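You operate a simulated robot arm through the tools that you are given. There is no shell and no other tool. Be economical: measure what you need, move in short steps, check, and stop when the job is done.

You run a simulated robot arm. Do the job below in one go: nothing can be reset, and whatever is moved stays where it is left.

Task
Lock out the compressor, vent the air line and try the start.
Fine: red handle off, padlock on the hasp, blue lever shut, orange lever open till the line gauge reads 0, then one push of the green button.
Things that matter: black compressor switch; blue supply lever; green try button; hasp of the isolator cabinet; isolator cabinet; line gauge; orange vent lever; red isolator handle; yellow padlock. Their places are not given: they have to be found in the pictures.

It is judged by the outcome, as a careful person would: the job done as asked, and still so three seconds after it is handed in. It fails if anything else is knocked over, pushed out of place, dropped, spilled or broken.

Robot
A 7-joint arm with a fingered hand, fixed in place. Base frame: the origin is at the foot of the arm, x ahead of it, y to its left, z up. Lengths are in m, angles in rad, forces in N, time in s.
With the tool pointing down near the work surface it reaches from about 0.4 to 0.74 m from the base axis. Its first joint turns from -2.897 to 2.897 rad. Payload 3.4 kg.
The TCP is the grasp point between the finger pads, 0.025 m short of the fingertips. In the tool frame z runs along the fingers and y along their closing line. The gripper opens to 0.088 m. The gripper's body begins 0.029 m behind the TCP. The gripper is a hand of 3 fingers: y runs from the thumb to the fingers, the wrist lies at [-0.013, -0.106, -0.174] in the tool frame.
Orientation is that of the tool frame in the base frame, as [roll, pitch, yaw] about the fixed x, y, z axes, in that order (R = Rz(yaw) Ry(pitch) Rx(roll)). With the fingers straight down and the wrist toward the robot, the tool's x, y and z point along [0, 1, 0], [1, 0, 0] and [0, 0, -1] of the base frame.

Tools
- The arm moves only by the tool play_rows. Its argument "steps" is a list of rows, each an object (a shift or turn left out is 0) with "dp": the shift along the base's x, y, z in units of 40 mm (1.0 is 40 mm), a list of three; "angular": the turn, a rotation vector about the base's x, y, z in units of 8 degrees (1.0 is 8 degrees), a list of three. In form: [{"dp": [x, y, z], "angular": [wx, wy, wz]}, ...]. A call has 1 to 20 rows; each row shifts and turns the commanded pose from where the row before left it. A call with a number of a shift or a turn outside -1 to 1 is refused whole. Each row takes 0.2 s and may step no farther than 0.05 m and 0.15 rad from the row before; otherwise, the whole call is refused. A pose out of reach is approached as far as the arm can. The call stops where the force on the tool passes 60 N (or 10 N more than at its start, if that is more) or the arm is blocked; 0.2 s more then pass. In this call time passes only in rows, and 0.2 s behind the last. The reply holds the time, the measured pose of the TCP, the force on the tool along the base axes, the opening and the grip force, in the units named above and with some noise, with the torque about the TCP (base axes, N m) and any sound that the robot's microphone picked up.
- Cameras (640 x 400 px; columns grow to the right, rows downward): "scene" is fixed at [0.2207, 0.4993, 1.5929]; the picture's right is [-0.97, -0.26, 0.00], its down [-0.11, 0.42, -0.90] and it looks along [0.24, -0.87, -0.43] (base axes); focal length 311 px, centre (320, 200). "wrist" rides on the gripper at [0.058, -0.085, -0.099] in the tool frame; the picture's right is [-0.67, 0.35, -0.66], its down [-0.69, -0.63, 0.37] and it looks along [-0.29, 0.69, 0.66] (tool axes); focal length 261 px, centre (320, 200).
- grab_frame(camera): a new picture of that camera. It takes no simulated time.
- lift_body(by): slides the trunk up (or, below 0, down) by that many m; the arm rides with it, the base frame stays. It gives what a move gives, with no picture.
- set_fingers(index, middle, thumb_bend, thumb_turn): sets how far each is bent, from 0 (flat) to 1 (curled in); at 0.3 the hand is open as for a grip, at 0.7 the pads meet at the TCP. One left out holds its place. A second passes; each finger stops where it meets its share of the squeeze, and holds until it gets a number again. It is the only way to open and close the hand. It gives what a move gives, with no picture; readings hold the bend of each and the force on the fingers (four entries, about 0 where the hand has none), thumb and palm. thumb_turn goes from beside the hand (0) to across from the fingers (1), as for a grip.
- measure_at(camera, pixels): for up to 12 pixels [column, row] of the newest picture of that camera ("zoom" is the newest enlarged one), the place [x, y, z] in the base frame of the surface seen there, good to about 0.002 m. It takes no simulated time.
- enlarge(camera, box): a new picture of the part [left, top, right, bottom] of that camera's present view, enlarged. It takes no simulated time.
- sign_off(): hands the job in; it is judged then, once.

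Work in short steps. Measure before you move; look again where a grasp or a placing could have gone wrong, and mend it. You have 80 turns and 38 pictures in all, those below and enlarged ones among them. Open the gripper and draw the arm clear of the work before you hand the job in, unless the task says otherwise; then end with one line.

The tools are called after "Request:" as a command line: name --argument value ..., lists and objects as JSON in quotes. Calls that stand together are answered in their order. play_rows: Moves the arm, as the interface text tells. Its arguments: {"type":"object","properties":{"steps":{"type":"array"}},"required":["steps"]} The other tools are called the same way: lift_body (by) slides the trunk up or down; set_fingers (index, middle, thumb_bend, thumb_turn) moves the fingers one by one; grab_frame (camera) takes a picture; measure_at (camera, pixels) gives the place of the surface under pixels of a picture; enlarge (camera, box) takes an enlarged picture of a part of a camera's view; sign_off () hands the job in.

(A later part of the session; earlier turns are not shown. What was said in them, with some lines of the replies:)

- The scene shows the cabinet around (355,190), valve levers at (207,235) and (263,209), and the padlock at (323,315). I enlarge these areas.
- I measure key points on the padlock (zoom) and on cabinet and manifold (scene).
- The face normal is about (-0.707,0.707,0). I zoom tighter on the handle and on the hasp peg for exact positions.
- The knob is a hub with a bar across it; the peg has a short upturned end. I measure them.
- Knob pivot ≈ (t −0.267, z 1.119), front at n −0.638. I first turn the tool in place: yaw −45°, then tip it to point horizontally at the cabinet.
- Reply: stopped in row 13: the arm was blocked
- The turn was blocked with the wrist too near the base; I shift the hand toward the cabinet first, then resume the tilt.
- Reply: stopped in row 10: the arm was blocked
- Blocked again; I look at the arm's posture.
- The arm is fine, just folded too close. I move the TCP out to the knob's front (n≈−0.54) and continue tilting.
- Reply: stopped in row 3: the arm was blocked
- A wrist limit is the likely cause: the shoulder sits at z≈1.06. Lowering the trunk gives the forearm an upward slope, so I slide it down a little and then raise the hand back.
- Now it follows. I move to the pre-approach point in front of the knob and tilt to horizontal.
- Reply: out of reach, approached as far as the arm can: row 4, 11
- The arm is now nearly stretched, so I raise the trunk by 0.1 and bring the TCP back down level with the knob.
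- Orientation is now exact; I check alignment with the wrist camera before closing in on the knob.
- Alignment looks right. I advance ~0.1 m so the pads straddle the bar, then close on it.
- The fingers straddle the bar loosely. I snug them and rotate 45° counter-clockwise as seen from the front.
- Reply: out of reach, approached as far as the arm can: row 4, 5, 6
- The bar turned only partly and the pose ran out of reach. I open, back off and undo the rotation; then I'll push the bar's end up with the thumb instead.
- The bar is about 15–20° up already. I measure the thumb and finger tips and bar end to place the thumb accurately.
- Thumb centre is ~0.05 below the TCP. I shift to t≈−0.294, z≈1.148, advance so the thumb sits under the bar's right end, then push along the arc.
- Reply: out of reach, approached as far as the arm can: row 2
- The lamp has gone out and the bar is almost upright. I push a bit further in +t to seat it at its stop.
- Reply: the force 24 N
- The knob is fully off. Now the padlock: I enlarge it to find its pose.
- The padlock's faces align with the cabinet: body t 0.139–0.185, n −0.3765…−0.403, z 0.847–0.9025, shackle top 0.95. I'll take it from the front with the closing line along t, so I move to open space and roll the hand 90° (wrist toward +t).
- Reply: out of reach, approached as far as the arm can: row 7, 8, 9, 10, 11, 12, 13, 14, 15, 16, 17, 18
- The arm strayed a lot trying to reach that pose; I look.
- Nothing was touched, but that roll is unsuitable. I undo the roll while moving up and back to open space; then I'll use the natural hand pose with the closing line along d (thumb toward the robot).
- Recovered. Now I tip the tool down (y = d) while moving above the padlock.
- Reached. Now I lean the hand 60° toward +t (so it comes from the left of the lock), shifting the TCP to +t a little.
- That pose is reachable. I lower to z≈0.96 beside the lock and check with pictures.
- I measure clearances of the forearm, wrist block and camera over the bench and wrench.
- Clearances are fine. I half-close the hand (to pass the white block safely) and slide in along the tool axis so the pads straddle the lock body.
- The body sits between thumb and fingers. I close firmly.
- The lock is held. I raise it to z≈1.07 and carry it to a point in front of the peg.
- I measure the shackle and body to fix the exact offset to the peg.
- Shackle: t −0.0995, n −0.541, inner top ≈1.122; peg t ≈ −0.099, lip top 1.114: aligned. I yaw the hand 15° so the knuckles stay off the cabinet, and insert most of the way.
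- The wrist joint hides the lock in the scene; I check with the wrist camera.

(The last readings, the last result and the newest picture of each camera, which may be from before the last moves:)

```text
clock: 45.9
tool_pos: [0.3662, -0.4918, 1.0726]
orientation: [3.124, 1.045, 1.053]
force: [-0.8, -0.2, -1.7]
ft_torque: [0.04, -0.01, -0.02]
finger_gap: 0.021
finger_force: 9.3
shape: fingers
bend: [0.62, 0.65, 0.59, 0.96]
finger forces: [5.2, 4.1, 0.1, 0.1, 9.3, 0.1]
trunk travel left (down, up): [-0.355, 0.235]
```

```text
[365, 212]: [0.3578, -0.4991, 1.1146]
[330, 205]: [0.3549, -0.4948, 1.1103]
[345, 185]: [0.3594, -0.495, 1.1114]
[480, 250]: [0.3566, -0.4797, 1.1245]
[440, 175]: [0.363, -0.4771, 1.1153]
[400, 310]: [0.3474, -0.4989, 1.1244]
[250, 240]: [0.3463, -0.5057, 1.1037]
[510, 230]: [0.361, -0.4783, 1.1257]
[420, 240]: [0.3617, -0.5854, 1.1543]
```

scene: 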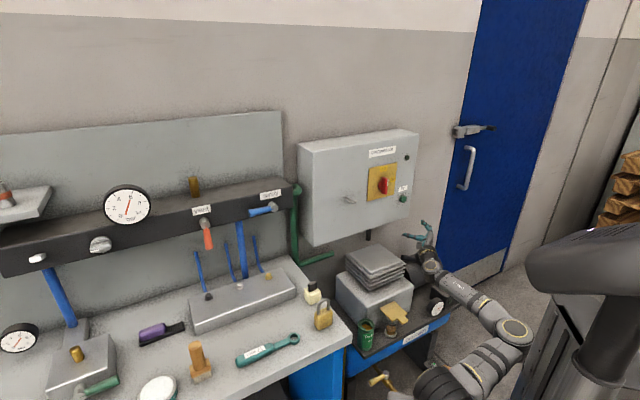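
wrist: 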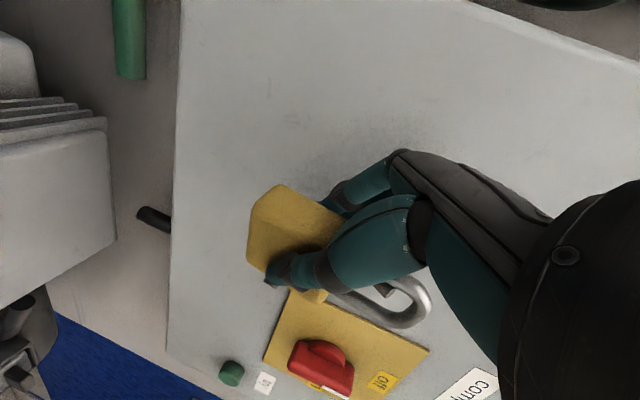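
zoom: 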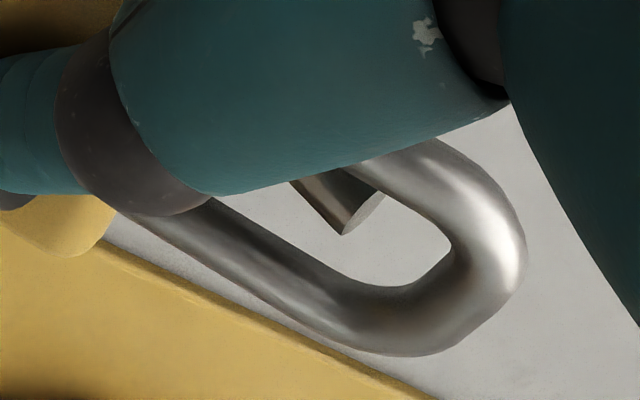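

The peg tip is centred in the shackle window, ~6 mm below its arch. I raise 3 mm and advance 21 mm past the lip, then check.

Request:
play_rows --steps '[{"dp": [0, 0, 0.075]}, {"dp": [0.18, -0.18, 0]}, {"dp": [0.19, -0.19, 0]}]'

Request:
enlarge --camera "wrist" --box '[310, 240, 450, 340]'

```text
clock: 46.7
tool_pos: [0.3821, -0.5068, 1.075]
orientation: [3.126, 1.046, 1.052]
force: [0.1, -0.2, -1.0]
ft_torque: [0.02, -0.01, -0.02]
finger_gap: 0.0208
finger_force: 9.1
shape: fingers
bend: [0.62, 0.65, 0.59, 0.96]
finger forces: [5.3, 4.0, 0.1, 0.1, 9.4, 0.0]
trunk travel left (down, up): [-0.355, 0.235]
```

```text
4.00 times, centred on (380, 290) of wrist
```

zoom: 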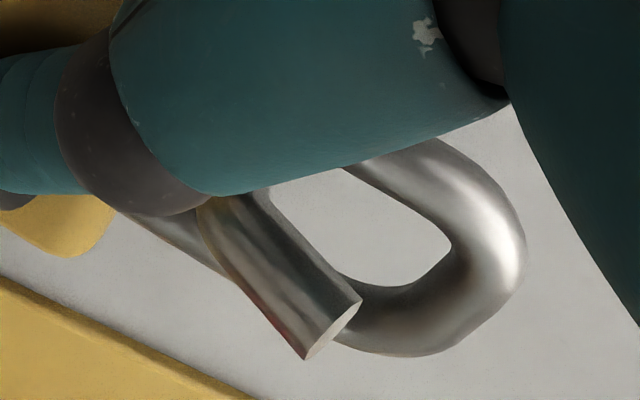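

The lip is now in front of the shackle. I lower gently until the shackle rests on the peg.

Request:
play_rows --steps '[{"dp": [0, 0, -0.1]}, {"dp": [0, 0, -0.1]}, {"dp": [0, 0, -0.1]}, {"dp": [0, 0, -0.1]}]'

Request:
enlarge --camera "wrist" --box '[310, 240, 450, 340]'

```text
clock: 47.7
tool_pos: [0.3814, -0.507, 1.0587]
orientation: [3.124, 1.045, 1.052]
force: [-0.5, 0.4, -1.1]
ft_torque: [0.0, -0.04, -0.04]
finger_gap: 0.0208
finger_force: 9.4
shape: fingers
bend: [0.62, 0.65, 0.59, 0.96]
finger forces: [5.1, 4.0, 0.0, 0.0, 9.4, 0.0]
trunk travel left (down, up): [-0.355, 0.235]
```

```text
4.00 times, centred on (380, 290) of wrist
```

zoom: 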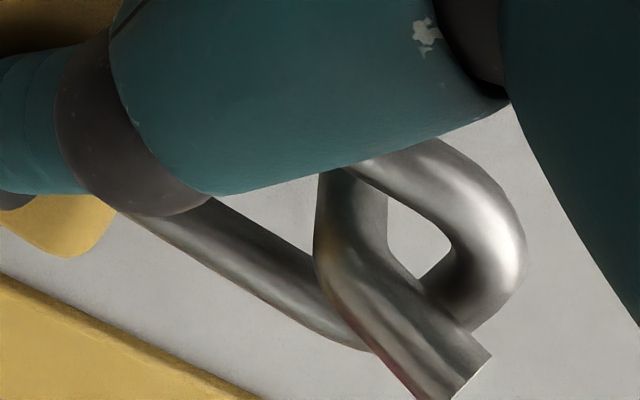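

Peg is close under the arch; I lower a few more millimetres watching the force.

Request:
play_rows --steps '[{"dp": [0, 0, -0.05]}, {"dp": [0, 0, -0.05]}, {"dp": [0, 0, -0.05]}]'

```text
clock: 48.5
tool_pos: [0.3805, -0.5075, 1.0534]
orientation: [3.122, 1.046, 1.049]
force: [0.0, 0.0, 0.6]
ft_torque: [0.01, 0.02, 0.01]
finger_gap: 0.0206
finger_force: 9.5
shape: fingers
bend: [0.62, 0.65, 0.59, 0.96]
finger forces: [5.1, 4.7, 0.0, 0.0, 9.5, 0.0]
trunk travel left (down, up): [-0.355, 0.235]
```

Request:
play_rows --steps '[{"dp": [0, 0, -0.05]}]'

```text
clock: 48.9
tool_pos: [0.3799, -0.5061, 1.0523]
orientation: [3.121, 1.048, 1.05]
force: [0.1, 0.4, 5.9]
ft_torque: [-0.03, 0.06, -0.06]
finger_gap: 0.0208
finger_force: 10.0
shape: fingers
bend: [0.62, 0.65, 0.59, 0.96]
finger forces: [5.4, 4.6, 0.0, 0.0, 10.2, 0.0]
trunk travel left (down, up): [-0.355, 0.235]
```

The shackle bears on the peg (force +5.9 N up). I release gently and look.

Request:
set_fingers --index 0.5 --middle 0.5 --thumb_bend 0.4

Request:
grab_frame --camera "wrist"

```text
clock: 49.9
tool_pos: [0.3807, -0.5066, 1.0521]
orientation: [3.125, 1.046, 1.05]
force: [-8.6, 5.8, -2.1]
ft_torque: [0.0, 0.03, 0.05]
finger_gap: 0.0522
finger_force: 4.8
shape: fingers
bend: [0.5, 0.55, 0.4, 0.97]
finger forces: [0.0, 8.8, 0.0, 0.1, 0.1, 0.0]
trunk travel left (down, up): [-0.355, 0.235]
```

```text
10 pictures are left
```

wrist: 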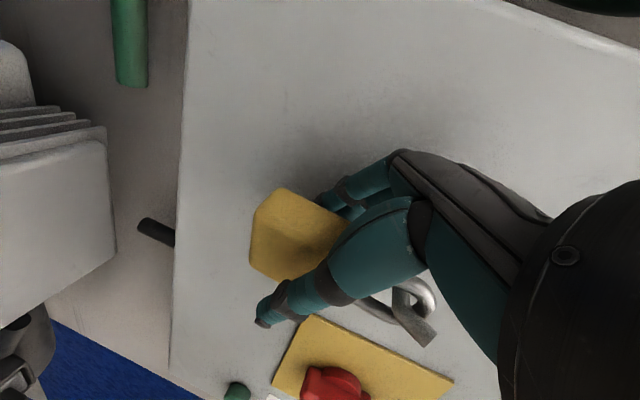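

The middle finger touches the cabinet lightly; I ease it and withdraw along the tool axis.

Request:
set_fingers --index 0.53 --middle 0.57 --thumb_bend 0.3

Request:
play_rows --steps '[{"dp": [0.13, 0.22, 0.15]}, {"dp": [0.2, 0.35, 0.23]}, {"dp": [0.3, 0.52, 0.35]}, {"dp": [0.3, 0.52, 0.35]}, {"dp": [0.3, 0.52, 0.35]}]'

Request:
grab_frame --camera "wrist"

```text
clock: 50.9
tool_pos: [0.3803, -0.5055, 1.0508]
orientation: [3.124, 1.045, 1.051]
force: [-0.5, 2.7, 0.0]
ft_torque: [-0.05, -0.06, 0.11]
finger_gap: 0.0598
finger_force: 1.2
shape: fingers
bend: [0.53, 0.57, 0.3, 0.97]
finger forces: [0.0, 2.8, 0.0, 0.0, 0.0, 0.1]
trunk travel left (down, up): [-0.355, 0.235]
```

```text
clock: 52.1
tool_pos: [0.4283, -0.4214, 1.107]
orientation: [3.126, 1.046, 1.052]
force: [0.0, -0.6, 0.1]
ft_torque: [0.0, 0.02, -0.02]
finger_gap: 0.0598
finger_force: 0.1
shape: fingers
bend: [0.53, 0.56, 0.3, 0.97]
finger forces: [0.0, 0.0, 0.0, 0.1, 0.0, 0.1]
trunk travel left (down, up): [-0.355, 0.235]
```

```text
9 pictures are left
```

wrist: 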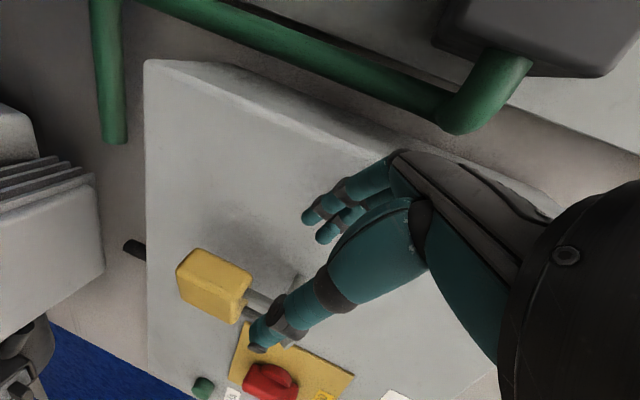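

The padlock hangs on the peg behind the lip. Next the levers: I move away and restore the upright hand pose.

Request:
play_rows --steps '[{"dp": [0.1, 0.7, 0.3]}, {"dp": [-0.02, 0.5, 0.27], "angular": [0.814, -0.466, 0]}, {"dp": [-0.02, 0.5, 0.27], "angular": [0.814, -0.466, 0]}, {"dp": [-0.02, 0.5, 0.27], "angular": [0.814, -0.466, 0]}, {"dp": [-0.02, 0.5, 0.27], "angular": [0.814, -0.466, 0]}, {"dp": [-0.02, 0.5, 0.27], "angular": [0.814, -0.466, 0]}, {"dp": [-0.02, 0.5, 0.27], "angular": [0.814, -0.466, 0]}, {"dp": [-0.02, 0.5, 0.27], "angular": [0.814, -0.466, 0]}, {"angular": [0.814, -0.466, 0]}, {"angular": [0, 0, -0.955]}, {"angular": [0, 0, -0.955]}]'

Request:
set_fingers --index 0.7 --middle 0.7 --thumb_bend 0.7

Request:
play_rows --steps '[{"dp": [0.32, 0.1, 0], "angular": [-0.663, -0.663, 0]}, {"dp": [0.32, 0.1, 0], "angular": [-0.663, -0.663, 0]}, {"dp": [0.32, 0.1, 0], "angular": [-0.663, -0.663, 0]}, {"dp": [0.32, 0.1, 0], "angular": [-0.663, -0.663, 0]}, {"dp": [0.32, 0.1, 0], "angular": [-0.663, -0.663, 0]}, {"dp": [0.32, 0.1, 0], "angular": [-0.663, -0.663, 0]}, {"dp": [0.32, 0.1, 0], "angular": [-0.663, -0.663, 0]}, {"dp": [0.32, 0.1, 0], "angular": [-0.663, -0.663, 0]}, {"dp": [0.32, 0.1, 0], "angular": [-0.663, -0.663, 0]}, {"dp": [0.32, 0.1, 0], "angular": [-0.663, -0.663, 0]}]'

```text
clock: 54.5
tool_pos: [0.4163, -0.255, 1.1812]
orientation: [3.121, -0.004, 0.781]
force: [0.6, -0.4, 0.2]
ft_torque: [-0.02, 0.0, -0.01]
finger_gap: 0.0601
finger_force: 0.1
shape: fingers
bend: [0.53, 0.56, 0.3, 0.97]
finger forces: [0.0, 0.0, 0.1, 0.1, 0.1, 0.0]
out of reach, approached as far as the arm can: row 6, 7, 8
trunk travel left (down, up): [-0.355, 0.235]
```

```text
clock: 55.5
tool_pos: [0.4162, -0.2552, 1.1818]
orientation: [3.123, -0.002, 0.785]
force: [-0.5, -0.1, -0.3]
ft_torque: [-0.02, 0.02, -0.01]
finger_gap: 0.0002
finger_force: 0.1
shape: fingers
bend: [0.7, 0.7, 0.7, 0.97]
finger forces: [0.0, 0.1, 0.1, 0.0, 0.0, 0.0]
trunk travel left (down, up): [-0.355, 0.235]
```

```text
clock: 57.7
tool_pos: [0.6337, -0.2515, 1.3016]
orientation: [1.813, -0.001, 0.785]
force: [-0.5, -0.1, 0.2]
ft_torque: [0.0, -0.01, 0.0]
finger_gap: 0.0
finger_force: 0.0
shape: fingers
bend: [0.7, 0.7, 0.7, 0.97]
finger forces: [0.1, 0.0, 0.0, 0.1, 0.1, 0.0]
out of reach, approached as far as the arm can: row 1, 2, 3, 4, 5, 6, 7, 8, 9, 10
trunk travel left (down, up): [-0.355, 0.235]
```

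The hand ended just above the blue lever's tip (tool 14° below horizontal), good enough. I lower to just above the lever.

Request:
play_rows --steps '[{"dp": [-0.07, -0.025, -0.83]}, {"dp": [-0.07, -0.025, -0.83]}, {"dp": [-0.07, -0.025, -0.83]}]'

Request:
enlarge --camera "scene" --box '[180, 150, 360, 280]'

```text
clock: 58.5
tool_pos: [0.6751, -0.2709, 1.2397]
orientation: [1.813, -0.001, 0.785]
force: [-0.3, 0.7, 0.0]
ft_torque: [0.0, 0.0, -0.05]
finger_gap: 0.0002
finger_force: 0.1
shape: fingers
bend: [0.7, 0.7, 0.7, 0.97]
finger forces: [0.1, 0.0, 0.1, 0.0, 0.0, 0.0]
out of reach, approached as far as the arm can: row 1, 2, 3
trunk travel left (down, up): [-0.355, 0.235]
```

```text
3.08 times, centred on (270, 215) of scene
```

zoom: 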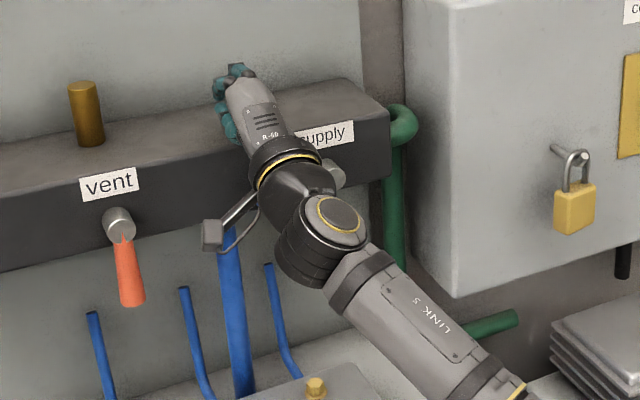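

The lock hangs well. This pose pushes the arm outward, so I reduce the tilt to 45° down, which should let it come back in front of the manifold.

Request:
play_rows --steps '[{"dp": [-0.41, 0.2, 0.1], "angular": [0.69, 0.69, 0]}, {"dp": [-0.41, 0.2, 0.1], "angular": [0.69, 0.69, 0]}, {"dp": [-0.41, 0.2, 0], "angular": [0.69, 0.69, 0]}, {"dp": [-0.41, 0.2, 0], "angular": [0.69, 0.69, 0]}]'

```text
clock: 59.5
tool_pos: [0.5993, -0.2453, 1.2332]
orientation: [2.361, -0.001, 0.786]
force: [-0.7, 0.0, -0.2]
ft_torque: [0.0, -0.02, -0.02]
finger_gap: 0.0002
finger_force: 0.0
shape: fingers
bend: [0.7, 0.7, 0.7, 0.97]
finger forces: [0.0, 0.0, 0.0, 0.0, 0.1, 0.0]
out of reach, approached as far as the arm can: row 1, 3, 4
trunk travel left (down, up): [-0.355, 0.235]
```

Now t=0.25, n=−0.597. I move over the lever's outer half and press it down along its arc.

Request:
play_rows --steps '[{"dp": [0.65, -0.22, -0.3]}, {"dp": [0, 0, -0.53]}]'

Request:
play_rows --steps '[{"dp": [0, 0, -0.44]}, {"dp": [0, 0, -0.44]}, {"dp": [-0.07, -0.07, -0.5]}, {"dp": [-0.195, -0.195, -0.425]}]'

```text
clock: 60.1
tool_pos: [0.614, -0.2504, 1.2]
orientation: [2.36, -0.002, 0.785]
force: [-0.8, 0.0, -0.4]
ft_torque: [0.02, 0.01, 0.02]
finger_gap: 0.0001
finger_force: 0.0
shape: fingers
bend: [0.7, 0.7, 0.7, 0.97]
finger forces: [0.1, 0.1, 0.0, 0.0, 0.0, 0.0]
out of reach, approached as far as the arm can: row 1
trunk travel left (down, up): [-0.355, 0.235]
```

```text
clock: 61.1
tool_pos: [0.6019, -0.2603, 1.1285]
orientation: [2.36, -0.003, 0.786]
force: [0.1, 0.0, 1.1]
ft_torque: [-0.01, -0.03, 0.0]
finger_gap: 0.0
finger_force: 0.5
shape: fingers
bend: [0.7, 0.7, 0.7, 0.97]
finger forces: [0.1, 1.0, 0.0, 0.0, 0.0, 0.1]
trunk travel left (down, up): [-0.355, 0.235]
```

A light touch only; I continue the arc and then look.

Request:
play_rows --steps '[{"dp": [-0.1, -0.22, -0.25]}, {"dp": [-0.1, -0.18, -0.2]}]'

Request:
enlarge --camera "scene" --box '[180, 150, 360, 280]'

```text
clock: 61.7
tool_pos: [0.5957, -0.2773, 1.1108]
orientation: [2.359, -0.003, 0.786]
force: [0.6, 2.7, 0.2]
ft_torque: [-0.06, -0.02, 0.06]
finger_gap: 0.0
finger_force: 1.3
shape: fingers
bend: [0.7, 0.7, 0.7, 0.97]
finger forces: [0.0, 2.2, 0.1, 0.1, 0.1, 0.0]
trunk travel left (down, up): [-0.355, 0.235]
```

```text
3.08 times, centred on (270, 215) of scene
```

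zoom: 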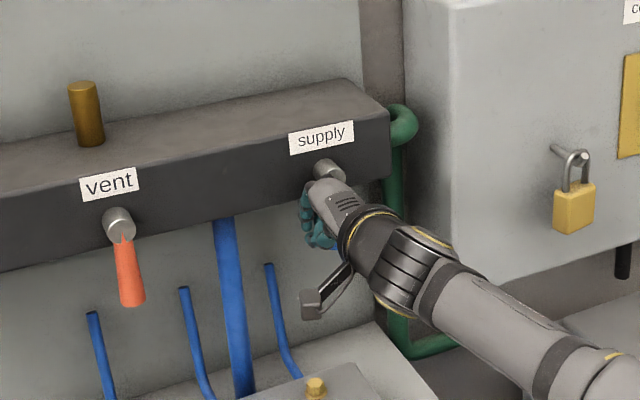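

The lever swung down; I push further toward −t to reach its stop.

Request:
play_rows --steps '[{"dp": [-0.1, -0.1, -0.05]}, {"dp": [-0.1, -0.1, -0.05]}, {"dp": [-0.1, -0.1, 0]}, {"dp": [-0.1, -0.1, 0]}]'

```text
clock: 62.7
tool_pos: [0.5879, -0.2798, 1.1066]
orientation: [2.357, 0.0, 0.804]
force: [25.1, 35.2, 5.6]
ft_torque: [-0.36, 0.21, 0.82]
finger_gap: 0.0001
finger_force: 21.8
shape: fingers
bend: [0.7, 0.66, 0.7, 0.97]
finger forces: [0.1, 43.0, 0.0, 0.0, 0.1, 0.0]
trunk travel left (down, up): [-0.355, 0.235]
```

Firm stop (43 N): supply is shut. I back off and slide along to just right of the orange lever's lower end.

Request:
play_rows --steps '[{"dp": [0.36, 0.36, 0]}, {"dp": [0.72, 0.72, 0.05]}, {"dp": [0.72, 0.72, 0.05]}, {"dp": [0.72, 0.72, 0.05]}]'

Request:
enlarge --camera "scene" --box '[90, 150, 310, 290]'

```text
clock: 63.7
tool_pos: [0.6813, -0.1927, 1.1122]
orientation: [2.36, -0.002, 0.783]
force: [-0.1, -1.5, -0.7]
ft_torque: [0.04, -0.03, 0.04]
finger_gap: 0.0003
finger_force: 0.1
shape: fingers
bend: [0.7, 0.7, 0.7, 0.97]
finger forces: [0.0, 0.0, 0.1, 0.0, 0.0, 0.0]
trunk travel left (down, up): [-0.355, 0.235]
```

```text
2.86 times, centred on (200, 220) of scene
```

zoom: 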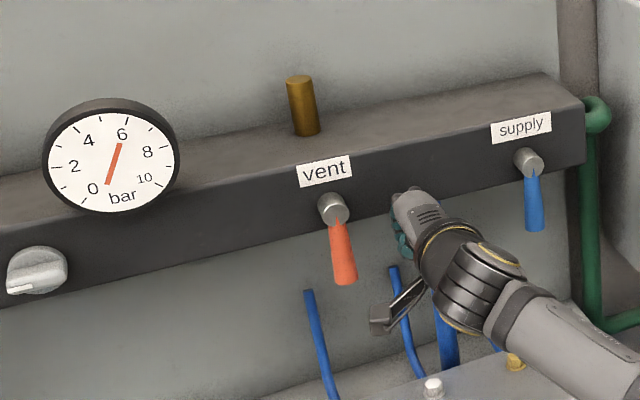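

Blue lever now points down (shut); gauge still 6. I push the orange lever toward +t along its arc.

Request:
play_rows --steps '[{"dp": [0.5, 0.5, 0]}, {"dp": [0.35, 0.35, -0.05]}, {"dp": [0.35, 0.35, -0.05]}, {"dp": [0.31, 0.31, 0.15]}, {"dp": [0.31, 0.31, 0.22]}]'

```text
clock: 64.9
tool_pos: [0.7192, -0.1245, 1.0986]
orientation: [2.36, -0.002, 0.785]
force: [0.0, 0.1, 0.0]
ft_torque: [-0.01, -0.01, 0.0]
finger_gap: 0.0
finger_force: 0.1
shape: fingers
bend: [0.7, 0.7, 0.7, 0.97]
finger forces: [0.0, 0.0, 0.0, 0.1, 0.0, 0.0]
out of reach, approached as far as the arm can: row 3, 4, 5
trunk travel left (down, up): [-0.355, 0.235]
```

Out of reach with the trunk this low. I back off, raise the trunk 0.1 m and re-approach from the right of the lever.

Request:
play_rows --steps '[{"dp": [-0.7, 0.7, 0]}, {"dp": [-0.7, -0.7, 0]}, {"dp": [-0.7, -0.7, 0]}]'

Request:
lift_body --by 0.1

Request:
play_rows --steps '[{"dp": [0, 0, -0.8]}, {"dp": [0, 0, -0.8]}, {"dp": [0, 0, -0.8]}]'

Request:
enlarge --camera "scene" --box '[90, 150, 310, 290]'

```text
clock: 65.7
tool_pos: [0.694, -0.1506, 1.1363]
orientation: [2.362, -0.002, 0.785]
force: [0.1, -0.1, -0.7]
ft_torque: [-0.02, -0.01, -0.04]
finger_gap: 0.0
finger_force: 0.0
shape: fingers
bend: [0.7, 0.7, 0.7, 0.97]
finger forces: [0.0, 0.0, 0.0, 0.0, 0.0, 0.1]
out of reach, approached as far as the arm can: row 1, 2, 3
trunk travel left (down, up): [-0.355, 0.235]
```

```text
clock: 67.0
tool_pos: [0.6942, -0.1488, 1.2366]
orientation: [2.363, -0.001, 0.784]
force: [0.2, -0.8, 0.4]
ft_torque: [0.04, 0.0, -0.01]
finger_gap: 0.0
finger_force: 0.1
shape: fingers
bend: [0.7, 0.7, 0.7, 0.97]
finger forces: [0.0, 0.0, 0.1, 0.0, 0.0, 0.1]
trunk travel left (down, up): [-0.455, 0.135]
```

```text
clock: 67.8
tool_pos: [0.7294, -0.1484, 1.1692]
orientation: [2.347, -0.006, 0.789]
force: [-7.0, 6.0, 28.0]
ft_torque: [-0.25, -0.22, -0.04]
finger_gap: 0.0
finger_force: 16.6
shape: fingers
bend: [0.64, 0.68, 0.79, 0.99]
finger forces: [0.0, 4.3, 0.1, 0.1, 28.8, 0.0]
out of reach, approached as far as the arm can: row 1, 2, 3
trunk travel left (down, up): [-0.455, 0.135]
```

```text
2.86 times, centred on (200, 220) of scene
```

zoom: 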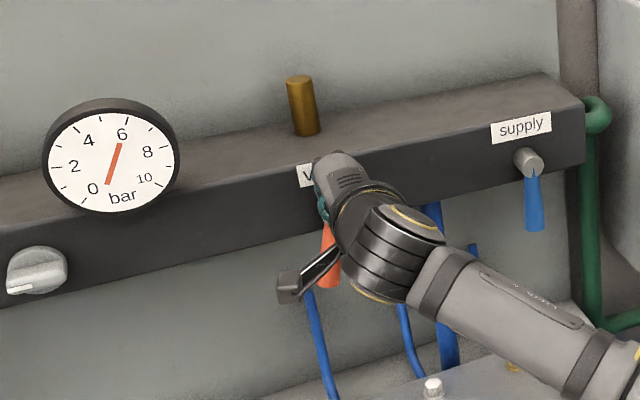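

The hand drifted onto the hub; the steep tilt is what limits me. I back up and inward, switch to a more vertical tool turned toward the radial direction.

Request:
play_rows --steps '[{"dp": [-0.2, 0.2, 0.8]}, {"dp": [-0.4, 0.4, 0.3], "angular": [0.66, 0.66, 0]}, {"dp": [-0.5, 0.4, 0], "angular": [0.66, 0.66, 0]}, {"dp": [-0.5, 0.2, 0], "angular": [0.66, 0.66, 0]}, {"dp": [-0.3, 0, 0], "angular": [0, 0, 0.8]}, {"angular": [0, 0, 0.8]}, {"angular": [0, 0, 0.8]}, {"angular": [0, 0, 0.8]}]'

Request:
lift_body --by 0.08

```text
clock: 69.6
tool_pos: [0.6668, -0.1078, 1.2113]
orientation: [2.753, -0.001, 1.232]
force: [-0.4, 0.3, 0.2]
ft_torque: [0.0, -0.03, 0.02]
finger_gap: 0.0
finger_force: 0.1
shape: fingers
bend: [0.7, 0.7, 0.7, 0.98]
finger forces: [0.0, 0.0, 0.1, 0.1, 0.0, 0.0]
out of reach, approached as far as the arm can: row 1, 2, 5, 6, 7
trunk travel left (down, up): [-0.455, 0.135]
```

```text
clock: 70.8
tool_pos: [0.6654, -0.1071, 1.2928]
orientation: [2.754, -0.002, 1.231]
force: [0.1, -0.4, 0.0]
ft_torque: [0.01, 0.03, -0.02]
finger_gap: 0.0001
finger_force: 0.0
shape: fingers
bend: [0.7, 0.7, 0.7, 0.98]
finger forces: [0.1, 0.0, 0.0, 0.0, 0.1, 0.0]
trunk travel left (down, up): [-0.535, 0.055]
```

A vertical finger can't follow the lever past its hub, so I need the 45° tilt but with the hand turned radially and a mid trunk height. I lower the trunk 0.12 and retilt in front of the lever.

Request:
lift_body --by -0.12

Request:
play_rows --steps '[{"dp": [-0.15, -0.43, -0.48], "angular": [-0.3, -0.88, 0]}, {"dp": [-0.15, -0.43, -0.48], "angular": [-0.3, -0.88, 0]}, {"dp": [-0.15, -0.43, -0.48], "angular": [-0.3, -0.88, 0]}]'

```text
clock: 72.3
tool_pos: [0.667, -0.1063, 1.1718]
orientation: [2.754, -0.003, 1.231]
force: [0.1, 0.3, -0.2]
ft_torque: [-0.04, 0.01, 0.01]
finger_gap: 0.0002
finger_force: 0.0
shape: fingers
bend: [0.7, 0.7, 0.7, 0.98]
finger forces: [0.0, 0.0, 0.1, 0.0, 0.0, 0.2]
trunk travel left (down, up): [-0.415, 0.175]
```

```text
clock: 73.1
tool_pos: [0.7233, -0.1679, 1.1844]
orientation: [2.342, -0.008, 1.238]
force: [-42.2, 26.8, 22.1]
ft_torque: [0.75, 1.11, 0.61]
finger_gap: 0.0139
finger_force: 28.8
shape: fingers
bend: [0.7, 0.71, 0.64, 0.93]
finger forces: [0.0, 9.5, 0.0, 0.0, 47.9, 0.0]
out of reach, approached as far as the arm can: row 1, 2, 3
trunk travel left (down, up): [-0.415, 0.175]
```

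Pressed the hub again — I immediately back off inward by reverting the tilt, then lower the trunk further.

Request:
play_rows --steps '[{"dp": [-0.4, 0.4, 0.2], "angular": [0.3, 0.88, 0]}, {"dp": [-0.6, 0.4, 0], "angular": [0.3, 0.88, 0]}, {"dp": [-0.7, 0.3, 0], "angular": [0.3, 0.88, 0]}, {"dp": [-0.7, 0.2, 0]}, {"dp": [-0.7, 0.0, 0]}]'

Request:
lift_body --by -0.12

Request:
play_rows --steps '[{"dp": [0, 0, 0.5], "angular": [-0.3, -0.88, 0]}, {"dp": [0, 0, 0.5], "angular": [-0.3, -0.88, 0]}, {"dp": [0, 0, 0], "angular": [-0.3, -0.88, 0]}]'

```text
clock: 74.3
tool_pos: [0.6357, -0.1304, 1.2027]
orientation: [2.76, -0.001, 1.232]
force: [-0.5, -1.1, -0.8]
ft_torque: [-0.02, -0.03, -0.03]
finger_gap: 0.0
finger_force: 0.1
shape: fingers
bend: [0.7, 0.7, 0.7, 0.97]
finger forces: [0.1, 0.1, 0.1, 0.1, 0.1, 0.1]
out of reach, approached as far as the arm can: row 1, 4, 5
trunk travel left (down, up): [-0.415, 0.175]
```

```text
clock: 75.8
tool_pos: [0.6347, -0.1291, 1.0814]
orientation: [2.757, -0.001, 1.23]
force: [0.0, 1.2, -0.2]
ft_torque: [0.01, -0.01, 0.01]
finger_gap: 0.0
finger_force: 0.1
shape: fingers
bend: [0.7, 0.7, 0.7, 0.97]
finger forces: [0.1, 0.0, 0.0, 0.1, 0.0, 0.0]
trunk travel left (down, up): [-0.295, 0.295]
```

```text
clock: 76.6
tool_pos: [0.6679, -0.1373, 1.1545]
orientation: [2.368, -0.005, 1.233]
force: [-0.2, -0.1, -0.7]
ft_torque: [0.02, 0.0, 0.01]
finger_gap: 0.0
finger_force: 0.1
shape: fingers
bend: [0.7, 0.7, 0.7, 0.97]
finger forces: [0.0, 0.0, 0.0, 0.0, 0.0, 0.1]
out of reach, approached as far as the arm can: row 1, 2, 3
trunk travel left (down, up): [-0.295, 0.295]
```

Still limited, so I compromise: tilt ~34° from vertical, yaw between. I move to the pre-push point right of the lever.

Request:
play_rows --steps '[{"dp": [-0.3, -0.2, 0], "angular": [0.25, 0.7, -0.4]}, {"dp": [0, -0.4, -0.4], "angular": [0.25, 0.7, -0.5]}, {"dp": [0.1, -0.4, -0.4]}, {"dp": [0.1, -0.2, -0.3]}]'

```text
clock: 77.6
tool_pos: [0.6567, -0.1844, 1.096]
orientation: [2.578, 0.008, 1.106]
force: [1.2, -0.8, -0.6]
ft_torque: [0.02, 0.0, 0.02]
finger_gap: 0.0
finger_force: 0.1
shape: fingers
bend: [0.7, 0.7, 0.7, 0.97]
finger forces: [0.0, 0.0, 0.0, 0.1, 0.1, 0.0]
out of reach, approached as far as the arm can: row 1, 2, 3, 4
trunk travel left (down, up): [-0.295, 0.295]
```

Now at t=0.334, n=−0.595. I move in by 0.03 toward the manifold plane, then push +t.

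Request:
play_rows --steps '[{"dp": [0.27, -0.27, 0.15]}, {"dp": [0.27, -0.27, 0.15]}]'

Request:
play_rows --steps '[{"dp": [0.3, 0.3, 0]}, {"dp": [0.3, 0.3, 0]}, {"dp": [0.3, 0.3, 0]}]'

```text
clock: 78.2
tool_pos: [0.6599, -0.1953, 1.0923]
orientation: [2.575, 0.007, 1.107]
force: [0.8, 0.1, 0.4]
ft_torque: [0.01, -0.01, 0.01]
finger_gap: 0.0001
finger_force: 0.1
shape: fingers
bend: [0.7, 0.7, 0.7, 0.97]
finger forces: [0.0, 0.1, 0.0, 0.1, 0.0, 0.1]
out of reach, approached as far as the arm can: row 1, 2
trunk travel left (down, up): [-0.295, 0.295]
```

```text
clock: 79.0
tool_pos: [0.6767, -0.1581, 1.0765]
orientation: [2.575, 0.008, 1.105]
force: [0.0, -0.5, 0.0]
ft_torque: [0.01, 0.01, 0.0]
finger_gap: 0.0003
finger_force: 0.1
shape: fingers
bend: [0.7, 0.7, 0.7, 0.97]
finger forces: [0.0, 0.0, 0.0, 0.1, 0.1, 0.0]
out of reach, approached as far as the arm can: row 1, 2, 3
trunk travel left (down, up): [-0.295, 0.295]
```

Here it's the outer reach that limits (trunk too low). I back off, raise the trunk 0.12 keeping this gentler tilt, and come down again.

Request:
play_rows --steps '[{"dp": [-0.6, -0.3, 0]}, {"dp": [-0.5, -0.5, 0]}]'

Request:
lift_body --by 0.12

Request:
play_rows --steps '[{"dp": [0, 0, -0.6]}, {"dp": [0, 0, -0.6]}, {"dp": [0, 0, -0.6]}]'

```text
clock: 79.6
tool_pos: [0.6329, -0.1905, 1.0785]
orientation: [2.576, 0.005, 1.108]
force: [-0.2, 0.0, -0.6]
ft_torque: [0.0, -0.01, 0.0]
finger_gap: 0.0002
finger_force: 0.1
shape: fingers
bend: [0.7, 0.7, 0.7, 0.97]
finger forces: [0.0, 0.0, 0.0, 0.0, 0.1, 0.0]
trunk travel left (down, up): [-0.295, 0.295]
```

```text
clock: 81.1
tool_pos: [0.6329, -0.191, 1.1981]
orientation: [2.575, 0.006, 1.106]
force: [0.3, 0.4, -0.5]
ft_torque: [0.02, 0.02, -0.02]
finger_gap: 0.0001
finger_force: 0.0
shape: fingers
bend: [0.7, 0.7, 0.7, 0.97]
finger forces: [0.0, 0.1, 0.0, 0.0, 0.0, 0.0]
trunk travel left (down, up): [-0.415, 0.175]
```

```text
clock: 81.9
tool_pos: [0.6317, -0.1923, 1.1258]
orientation: [2.574, 0.006, 1.105]
force: [0.2, 0.3, 0.4]
ft_torque: [-0.02, 0.01, 0.02]
finger_gap: 0.0001
finger_force: 0.0
shape: fingers
bend: [0.7, 0.7, 0.7, 0.97]
finger forces: [0.1, 0.1, 0.0, 0.0, 0.1, 0.1]
trunk travel left (down, up): [-0.415, 0.175]
```

Clean now. I move in to n≈−0.622 and z≈1.11, then push +t.

Request:
play_rows --steps '[{"dp": [0.36, -0.36, -0.2]}, {"dp": [0.36, -0.36, -0.2]}, {"dp": [0.4, 0.4, 0]}, {"dp": [0.4, 0.4, 0]}]'

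Request:
play_rows --steps '[{"dp": [0.3, 0.3, -0.1]}, {"dp": [0.3, 0.3, 0]}, {"dp": [0.3, 0.3, 0.05]}]'

```text
clock: 82.9
tool_pos: [0.6937, -0.1865, 1.1108]
orientation: [2.576, 0.005, 1.106]
force: [-0.1, 0.4, 0.8]
ft_torque: [0.03, -0.01, -0.01]
finger_gap: 0.0
finger_force: 0.1
shape: fingers
bend: [0.7, 0.7, 0.7, 0.97]
finger forces: [0.0, 0.0, 0.0, 0.0, 0.1, 0.1]
trunk travel left (down, up): [-0.415, 0.175]
```

```text
clock: 83.7
tool_pos: [0.7219, -0.1561, 1.1081]
orientation: [2.581, 0.006, 1.097]
force: [-51.6, -8.7, -20.9]
ft_torque: [0.51, -1.71, -0.07]
finger_gap: 0.0001
finger_force: 30.9
shape: fingers
bend: [0.7, 0.7, 0.67, 0.97]
finger forces: [37.2, 24.6, 0.1, 0.1, 0.0, 0.1]
trunk travel left (down, up): [-0.415, 0.175]
```

Strong resistance (43 N against +t). I look at the lever and gauge.

Request:
enlarge --camera "scene" --box '[90, 150, 310, 290]'

```text
2.86 times, centred on (200, 220) of scene
```

zoom: 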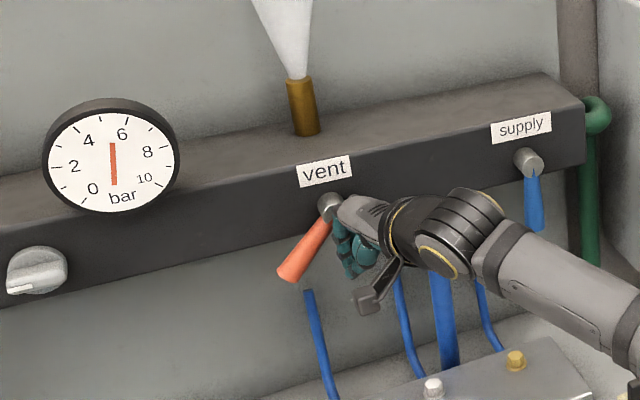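

It's venting (jet from the plug, gauge falling) with the lever at ~40°; the hand has met the hub. I go lower and push on the lever's outer end to open it fully.

Request:
play_rows --steps '[{"dp": [-0.3, -0.3, -0.3]}, {"dp": [0, 0, -0.6]}, {"dp": [0.4, 0.4, -0.1]}, {"dp": [0.4, 0.4, 0]}, {"dp": [0.4, 0.4, 0]}]'

```text
clock: 84.9
tool_pos: [0.76, -0.1151, 1.0653]
orientation: [2.574, 0.006, 1.107]
force: [-0.4, 0.6, 0.0]
ft_torque: [-0.03, 0.01, 0.0]
finger_gap: 0.0
finger_force: 0.0
shape: fingers
bend: [0.7, 0.7, 0.7, 0.97]
finger forces: [0.1, 0.0, 0.0, 0.0, 0.0, 0.1]
out of reach, approached as far as the arm can: row 5
trunk travel left (down, up): [-0.415, 0.175]
```

Now under the lever's outer half; I push upward.

Request:
play_rows --steps '[{"dp": [0, 0, 0.3]}, {"dp": [0, 0, 0.3]}, {"dp": [0, 0, 0.3]}, {"dp": [0, 0, 0.3]}]'

Request:
enlarge --camera "scene" --box '[90, 150, 310, 290]'

```text
clock: 85.9
tool_pos: [0.7417, -0.1173, 1.106]
orientation: [2.575, 0.007, 1.106]
force: [-3.5, 5.9, -7.6]
ft_torque: [-0.16, -0.12, 0.0]
finger_gap: 0.0002
finger_force: 4.4
shape: fingers
bend: [0.7, 0.7, 0.7, 0.97]
finger forces: [0.0, 9.6, 0.1, 0.0, 0.0, 0.0]
out of reach, approached as far as the arm can: row 1, 2, 3, 4
trunk travel left (down, up): [-0.415, 0.175]
```

```text
2.86 times, centred on (200, 220) of scene
```

zoom: 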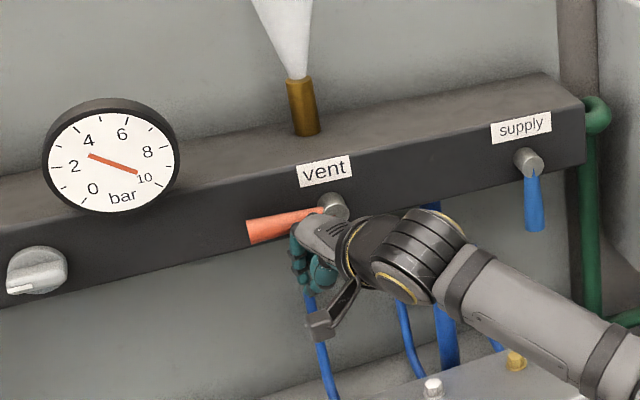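

The lever is nearly horizontal and the gauge is down to ~3. I nudge it up a bit more, then withdraw down and back.

Request:
play_rows --steps '[{"dp": [0.15, 0, 0.3]}, {"dp": [0.15, 0, 0.3]}]'

Request:
play_rows --steps '[{"dp": [0, 0, -0.4]}, {"dp": [-0.5, 0.5, -0.4]}, {"dp": [-0.7, 0.5, 0]}, {"dp": [-0.9, 0.3, 0]}, {"dp": [-0.9, 0.2, 0.2]}, {"dp": [-0.9, 0.1, 0.2]}]'

```text
clock: 86.5
tool_pos: [0.7384, -0.118, 1.1114]
orientation: [2.578, 0.006, 1.105]
force: [-6.5, 9.2, -12.1]
ft_torque: [-0.08, -0.06, -0.04]
finger_gap: 0.0
finger_force: 8.1
shape: fingers
bend: [0.7, 0.7, 0.7, 0.97]
finger forces: [0.0, 15.9, 0.0, 0.0, 0.1, 0.0]
out of reach, approached as far as the arm can: row 1, 2
trunk travel left (down, up): [-0.415, 0.175]
```

```text
clock: 87.9
tool_pos: [0.5836, -0.0569, 1.0954]
orientation: [2.576, 0.005, 1.104]
force: [0.4, 0.7, 0.3]
ft_torque: [0.0, -0.01, 0.03]
finger_gap: 0.0
finger_force: 0.2
shape: fingers
bend: [0.7, 0.7, 0.7, 0.97]
finger forces: [0.0, 0.0, 0.1, 0.0, 0.0, 0.0]
trunk travel left (down, up): [-0.415, 0.175]
```

Now to the button at (0.193, −0.733, 1.031): I carry the closed hand round in front of the robot to that side, keeping the gentle tilt.

Request:
play_rows --steps '[{"dp": [-0.67, -0.815, 0.125], "angular": [0, 0, -0.7]}, {"dp": [-0.67, -0.815, 0.125], "angular": [0, 0, -0.7]}, {"dp": [-0.67, -0.815, 0.125], "angular": [0, 0, -0.7]}, {"dp": [-0.67, -0.815, 0.125], "angular": [0, 0, -0.7]}, {"dp": [-0.67, -0.815, 0.125], "angular": [0, 0, -0.7]}, {"dp": [-0.643, -0.714, 0]}, {"dp": [-0.643, -0.714, 0]}, {"dp": [-0.643, -0.714, 0]}, {"dp": [-0.643, -0.714, 0]}, {"dp": [-0.643, -0.714, 0]}, {"dp": [-0.643, -0.714, 0]}, {"dp": [-0.643, -0.714, 0]}, {"dp": [-0.583, -0.75, -0.08]}, {"dp": [-0.583, -0.75, -0.08]}, {"dp": [-0.583, -0.75, -0.08]}, {"dp": [-0.583, -0.75, -0.08]}, {"dp": [-0.583, -0.75, -0.08]}]'

```text
clock: 91.5
tool_pos: [0.1522, -0.5674, 1.103]
orientation: [2.577, 0.006, 0.614]
force: [0.0, 0.9, 0.1]
ft_torque: [0.02, 0.02, -0.04]
finger_gap: 0.0
finger_force: 0.1
shape: fingers
bend: [0.7, 0.7, 0.7, 0.98]
finger forces: [0.1, 0.0, 0.1, 0.0, 0.0, 0.1]
trunk travel left (down, up): [-0.415, 0.175]
```

Reached cleanly. I lower the trunk 0.08 and tilt the hand toward the cabinet.

Request:
lift_body --by -0.08

Request:
play_rows --steps '[{"dp": [0, -0.2, 0.1], "angular": [-0.7, -0.495, 0]}, {"dp": [0, -0.2, 0.1], "angular": [-0.7, -0.495, 0]}, {"dp": [0, -0.3, 0.1], "angular": [-0.7, -0.495, 0]}, {"dp": [0, -0.3, 0.1], "angular": [-0.7, -0.495, 0]}, {"dp": [0, -0.3, 0], "angular": [-0.7, -0.495, 0]}]'

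```text
clock: 92.7
tool_pos: [0.1512, -0.5677, 1.0253]
orientation: [2.574, 0.006, 0.617]
force: [0.4, 0.5, 0.5]
ft_torque: [0.04, 0.01, 0.01]
finger_gap: 0.0002
finger_force: 0.1
shape: fingers
bend: [0.7, 0.7, 0.7, 0.98]
finger forces: [0.0, 0.0, 0.0, 0.0, 0.0, 0.0]
trunk travel left (down, up): [-0.335, 0.255]
```

```text
clock: 93.9
tool_pos: [0.1519, -0.6196, 1.0414]
orientation: [1.972, 0.007, 0.61]
force: [-0.1, 0.0, -0.3]
ft_torque: [0.04, 0.02, -0.02]
finger_gap: 0.0
finger_force: 0.1
shape: fingers
bend: [0.7, 0.7, 0.7, 0.98]
finger forces: [0.1, 0.0, 0.1, 0.0, 0.0, 0.0]
trunk travel left (down, up): [-0.335, 0.255]
```

I move nearer and take one picture covering both gauge and hand.

Request:
play_rows --steps '[{"dp": [0, -0.8, 0]}, {"dp": [0, -0.8, 0]}]'

Request:
enlarge --camera "scene" --box '[95, 120, 425, 290]'

```text
clock: 94.5
tool_pos: [0.1525, -0.6831, 1.0405]
orientation: [1.976, 0.006, 0.614]
force: [0.3, -0.3, 0.2]
ft_torque: [-0.02, 0.01, 0.02]
finger_gap: 0.0
finger_force: 0.1
shape: fingers
bend: [0.7, 0.7, 0.7, 0.98]
finger forces: [0.0, 0.0, 0.0, 0.0, 0.1, 0.0]
trunk travel left (down, up): [-0.335, 0.255]
```

```text
1.94 times, centred on (260, 205) of scene
```

zoom: 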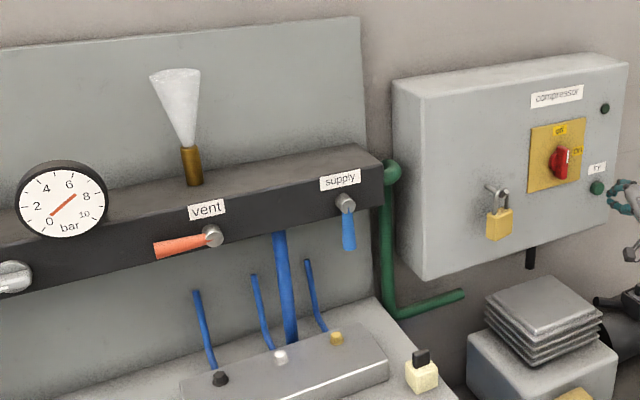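

The gauge is almost at 0 but the jet still blows; I wait with still rows, and measure the fingertip and button meanwhile.

Request:
measure_at --camera "zoom" --pixels '[[597, 188], [612, 190], [615, 186], [622, 184], [625, 207], [560, 165]]'

Request:
play_rows --steps '[{}, {}, {}, {}, {}, {}, {}, {}, {}, {}, {}, {}, {}, {}, {}, {}, {}, {}, {}, {}]'

Request:
play_rows --steps '[{}, {}, {}, {}, {}, {}, {}, {}, {}, {}, {}, {}, {}, {}, {}, {}, {}, {}, {}, {}]'

Request:
play_rows --steps '[{}, {}, {}, {}, {}, {}, {}, {}, {}, {}, {}, {}, {}, {}, {}, {}, {}, {}, {}, {}]'

Request:
enlarge --camera "scene" --box '[95, 120, 425, 290]'

```text
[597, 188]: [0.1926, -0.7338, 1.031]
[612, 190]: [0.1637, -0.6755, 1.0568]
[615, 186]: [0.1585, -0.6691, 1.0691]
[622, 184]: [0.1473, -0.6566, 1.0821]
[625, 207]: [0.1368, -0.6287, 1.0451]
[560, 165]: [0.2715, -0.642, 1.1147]
```

```text
clock: 98.7
tool_pos: [0.1532, -0.6832, 1.0409]
orientation: [1.976, 0.006, 0.613]
force: [-0.5, 0.0, -0.4]
ft_torque: [0.03, 0.0, -0.01]
finger_gap: 0.0001
finger_force: 0.0
shape: fingers
bend: [0.7, 0.7, 0.7, 0.98]
finger forces: [0.0, 0.0, 0.0, 0.1, 0.0, 0.0]
trunk travel left (down, up): [-0.335, 0.255]
```

```text
clock: 102.9
tool_pos: [0.1531, -0.6833, 1.0413]
orientation: [1.974, 0.006, 0.613]
force: [-1.2, -0.9, -0.2]
ft_torque: [0.04, 0.0, 0.04]
finger_gap: 0.0001
finger_force: 0.0
shape: fingers
bend: [0.7, 0.7, 0.7, 0.98]
finger forces: [0.1, 0.0, 0.0, 0.1, 0.1, 0.0]
trunk travel left (down, up): [-0.335, 0.255]
```

```text
clock: 107.1
tool_pos: [0.1527, -0.683, 1.0408]
orientation: [1.976, 0.006, 0.612]
force: [0.3, 0.0, 1.1]
ft_torque: [0.02, 0.01, 0.02]
finger_gap: 0.0001
finger_force: 0.1
shape: fingers
bend: [0.7, 0.7, 0.7, 0.98]
finger forces: [0.0, 0.0, 0.0, 0.0, 0.0, 0.0]
trunk travel left (down, up): [-0.335, 0.255]
```

```text
1.94 times, centred on (260, 205) of scene
```

zoom: 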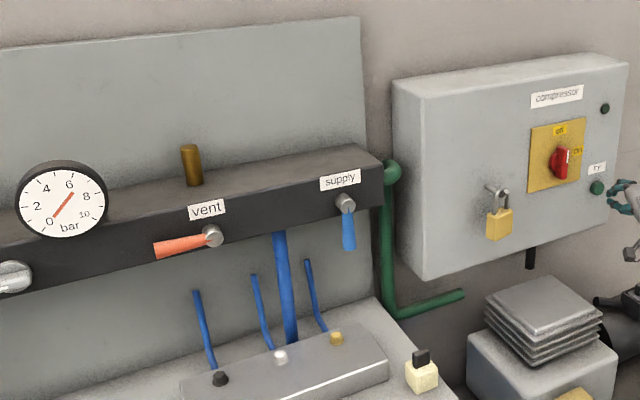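

The jet has stopped and the needle is at 0. I press the button in line with its axis.

Request:
play_rows --steps '[{"dp": [0.2, -0.2, 0]}, {"dp": [0.2, -0.2, 0]}, {"dp": [0.2, -0.2, 0]}]'

```text
clock: 107.9
tool_pos: [0.1756, -0.7065, 1.0409]
orientation: [1.975, 0.006, 0.612]
force: [0.2, 1.1, -0.1]
ft_torque: [-0.01, 0.02, -0.03]
finger_gap: 0.0
finger_force: 0.0
shape: fingers
bend: [0.7, 0.7, 0.7, 0.98]
finger forces: [0.0, 0.0, 0.0, 0.0, 0.0, 0.0]
trunk travel left (down, up): [-0.335, 0.255]
```

Request:
play_rows --steps '[{"dp": [0.1, -0.1, 0]}, {"dp": [0.1, -0.1, 0]}, {"dp": [0.07, -0.07, 0]}]'

```text
clock: 108.7
tool_pos: [0.1841, -0.713, 1.0393]
orientation: [1.976, 0.006, 0.611]
force: [-1.7, 0.4, 0.0]
ft_torque: [-0.02, -0.02, -0.03]
finger_gap: 0.0
finger_force: 1.5
shape: fingers
bend: [0.7, 0.7, 0.7, 0.98]
finger forces: [0.0, 2.0, 0.1, 0.0, 0.1, 0.1]
out of reach, approached as far as the arm can: row 2, 3
trunk travel left (down, up): [-0.335, 0.255]
```

Only a 2 N touch and the arm is at its reach. I retreat, raise the trunk 0.06, lower the hand equally, and press again.

Request:
play_rows --steps '[{"dp": [-0.4, 0.4, 0]}, {"dp": [-0.4, 0.4, 0]}]'

Request:
lift_body --by 0.06

Request:
play_rows --steps '[{"dp": [0, 0, -0.75]}, {"dp": [0, 0, -0.75]}]'

```text
clock: 109.3
tool_pos: [0.1536, -0.6786, 1.0383]
orientation: [1.979, 0.006, 0.613]
force: [0.2, -1.1, 0.0]
ft_torque: [0.0, 0.02, 0.0]
finger_gap: 0.0
finger_force: 0.1
shape: fingers
bend: [0.7, 0.7, 0.7, 0.98]
finger forces: [0.0, 0.1, 0.0, 0.0, 0.0, 0.1]
trunk travel left (down, up): [-0.335, 0.255]
```

```text
clock: 110.3
tool_pos: [0.1527, -0.6782, 1.0983]
orientation: [1.976, 0.006, 0.614]
force: [-0.9, 0.1, -0.5]
ft_torque: [0.0, 0.03, 0.03]
finger_gap: 0.0
finger_force: 0.0
shape: fingers
bend: [0.7, 0.7, 0.7, 0.98]
finger forces: [0.1, 0.1, 0.1, 0.0, 0.0, 0.1]
trunk travel left (down, up): [-0.395, 0.195]
```

```text
clock: 110.9
tool_pos: [0.1522, -0.6781, 1.037]
orientation: [1.976, 0.006, 0.614]
force: [0.2, 0.7, -1.6]
ft_torque: [-0.03, -0.02, 0.01]
finger_gap: 0.0001
finger_force: 0.0
shape: fingers
bend: [0.7, 0.7, 0.7, 0.98]
finger forces: [0.0, 0.0, 0.0, 0.0, 0.0, 0.1]
trunk travel left (down, up): [-0.395, 0.195]
```

Clean. I shift 6 mm to −t to centre, and press in one motion.

Request:
play_rows --steps '[{"dp": [-0.11, -0.11, 0]}, {"dp": [0.25, -0.25, 0]}, {"dp": [0.25, -0.25, 0]}, {"dp": [0.25, -0.25, 0]}, {"dp": [0.15, -0.15, 0]}, {"dp": [0.1, -0.1, 0]}]'

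```text
clock: 112.3
tool_pos: [0.1835, -0.7204, 1.042]
orientation: [1.969, 0.006, 0.61]
force: [-13.9, 17.8, 7.8]
ft_torque: [0.05, 0.05, 0.0]
finger_gap: 0.0001
finger_force: 11.9
shape: fingers
bend: [0.72, 0.71, 0.68, 0.97]
finger forces: [18.9, 5.4, 0.0, 0.1, 0.0, 0.1]
trunk travel left (down, up): [-0.395, 0.195]
heard: click
```

Heard the click (24 N). I withdraw along the axis and away from the work.

Request:
play_rows --steps '[{"dp": [-0.6, 0.6, 0]}, {"dp": [-0.7, 0.7, 0]}, {"dp": [-0.5, 0.8, 0.1]}, {"dp": [0, 0.9, 0.2]}, {"dp": [0, 0.9, 0.2], "angular": [0.7, 0.495, 0]}, {"dp": [0.1, 0.5, 0.2], "angular": [0.7, 0.495, 0]}, {"angular": [0.7, 0.495, 0]}]'

Request:
set_fingers --index 0.3 --middle 0.3 --thumb_bend 0.3

Request:
grab_frame --camera "scene"

```text
clock: 113.5
tool_pos: [0.2347, -0.5429, 1.0559]
orientation: [2.1, -0.006, 0.831]
force: [0.4, -1.0, -0.4]
ft_torque: [0.02, 0.0, 0.02]
finger_gap: 0.0
finger_force: 0.0
shape: fingers
bend: [0.7, 0.7, 0.7, 0.98]
finger forces: [0.1, 0.0, 0.1, 0.0, 0.0, 0.0]
trunk travel left (down, up): [-0.395, 0.195]
stopped in row 6: the arm was blocked; the commanded pose is now the measured one
```

```text
clock: 114.5
tool_pos: [0.2358, -0.5415, 1.0568]
orientation: [2.103, -0.002, 0.829]
force: [-0.3, -0.2, 0.1]
ft_torque: [0.02, -0.03, 0.0]
finger_gap: 0.0843
finger_force: 0.1
shape: fingers
bend: [0.3, 0.3, 0.3, 0.98]
finger forces: [0.1, 0.0, 0.2, 0.1, 0.1, 0.1]
trunk travel left (down, up): [-0.395, 0.195]
```

```text
0 pictures are left
```

scene: 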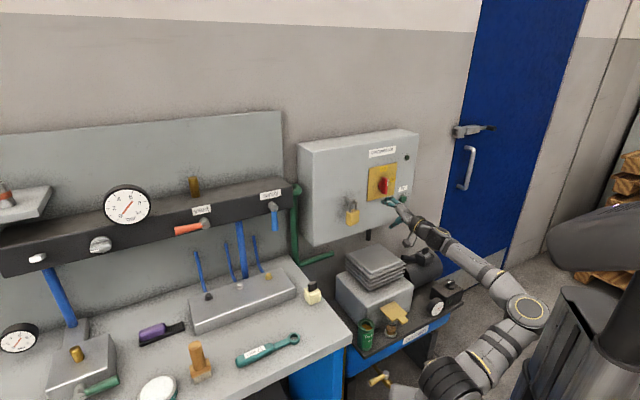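

All states look right: knob off, lock hanging, blue down, orange open, gauge 0. I draw the hand further clear, up and back.

Request:
play_rows --steps '[{"dp": [-0.3, 0.2, 0.3], "angular": [0.6, 0.6, 0]}, {"dp": [-0.3, 0.4, 0.3], "angular": [0.6, 0.6, 0]}, {"dp": [-0.1, 0.5, 0.4], "angular": [0.6, 0.6, 0]}, {"dp": [0, 0.5, 0.4], "angular": [0.6, 0.6, 0]}, {"dp": [0, 0.5, 0.4]}]'

```text
clock: 115.8
tool_pos: [0.2055, -0.4573, 1.1305]
orientation: [2.58, -0.023, 0.821]
force: [0.5, 0.3, -0.1]
ft_torque: [0.0, 0.01, 0.0]
finger_gap: 0.0852
finger_force: 0.1
shape: fingers
bend: [0.3, 0.3, 0.3, 0.98]
finger forces: [0.0, 0.0, 0.1, 0.1, 0.1, 0.0]
trunk travel left (down, up): [-0.395, 0.195]
```

The hand is open and about 20 cm clear of the cabinet; I hand the job in.

Request:
sign_off

```text
The job is handed in.
```

The compressor is locked out: red handle off, padlock on the hasp, blue lever shut, orange lever open with the gauge at 0, and the green button pushed once. The one click came on a second approach, after a light 2 N touch that made no sound.
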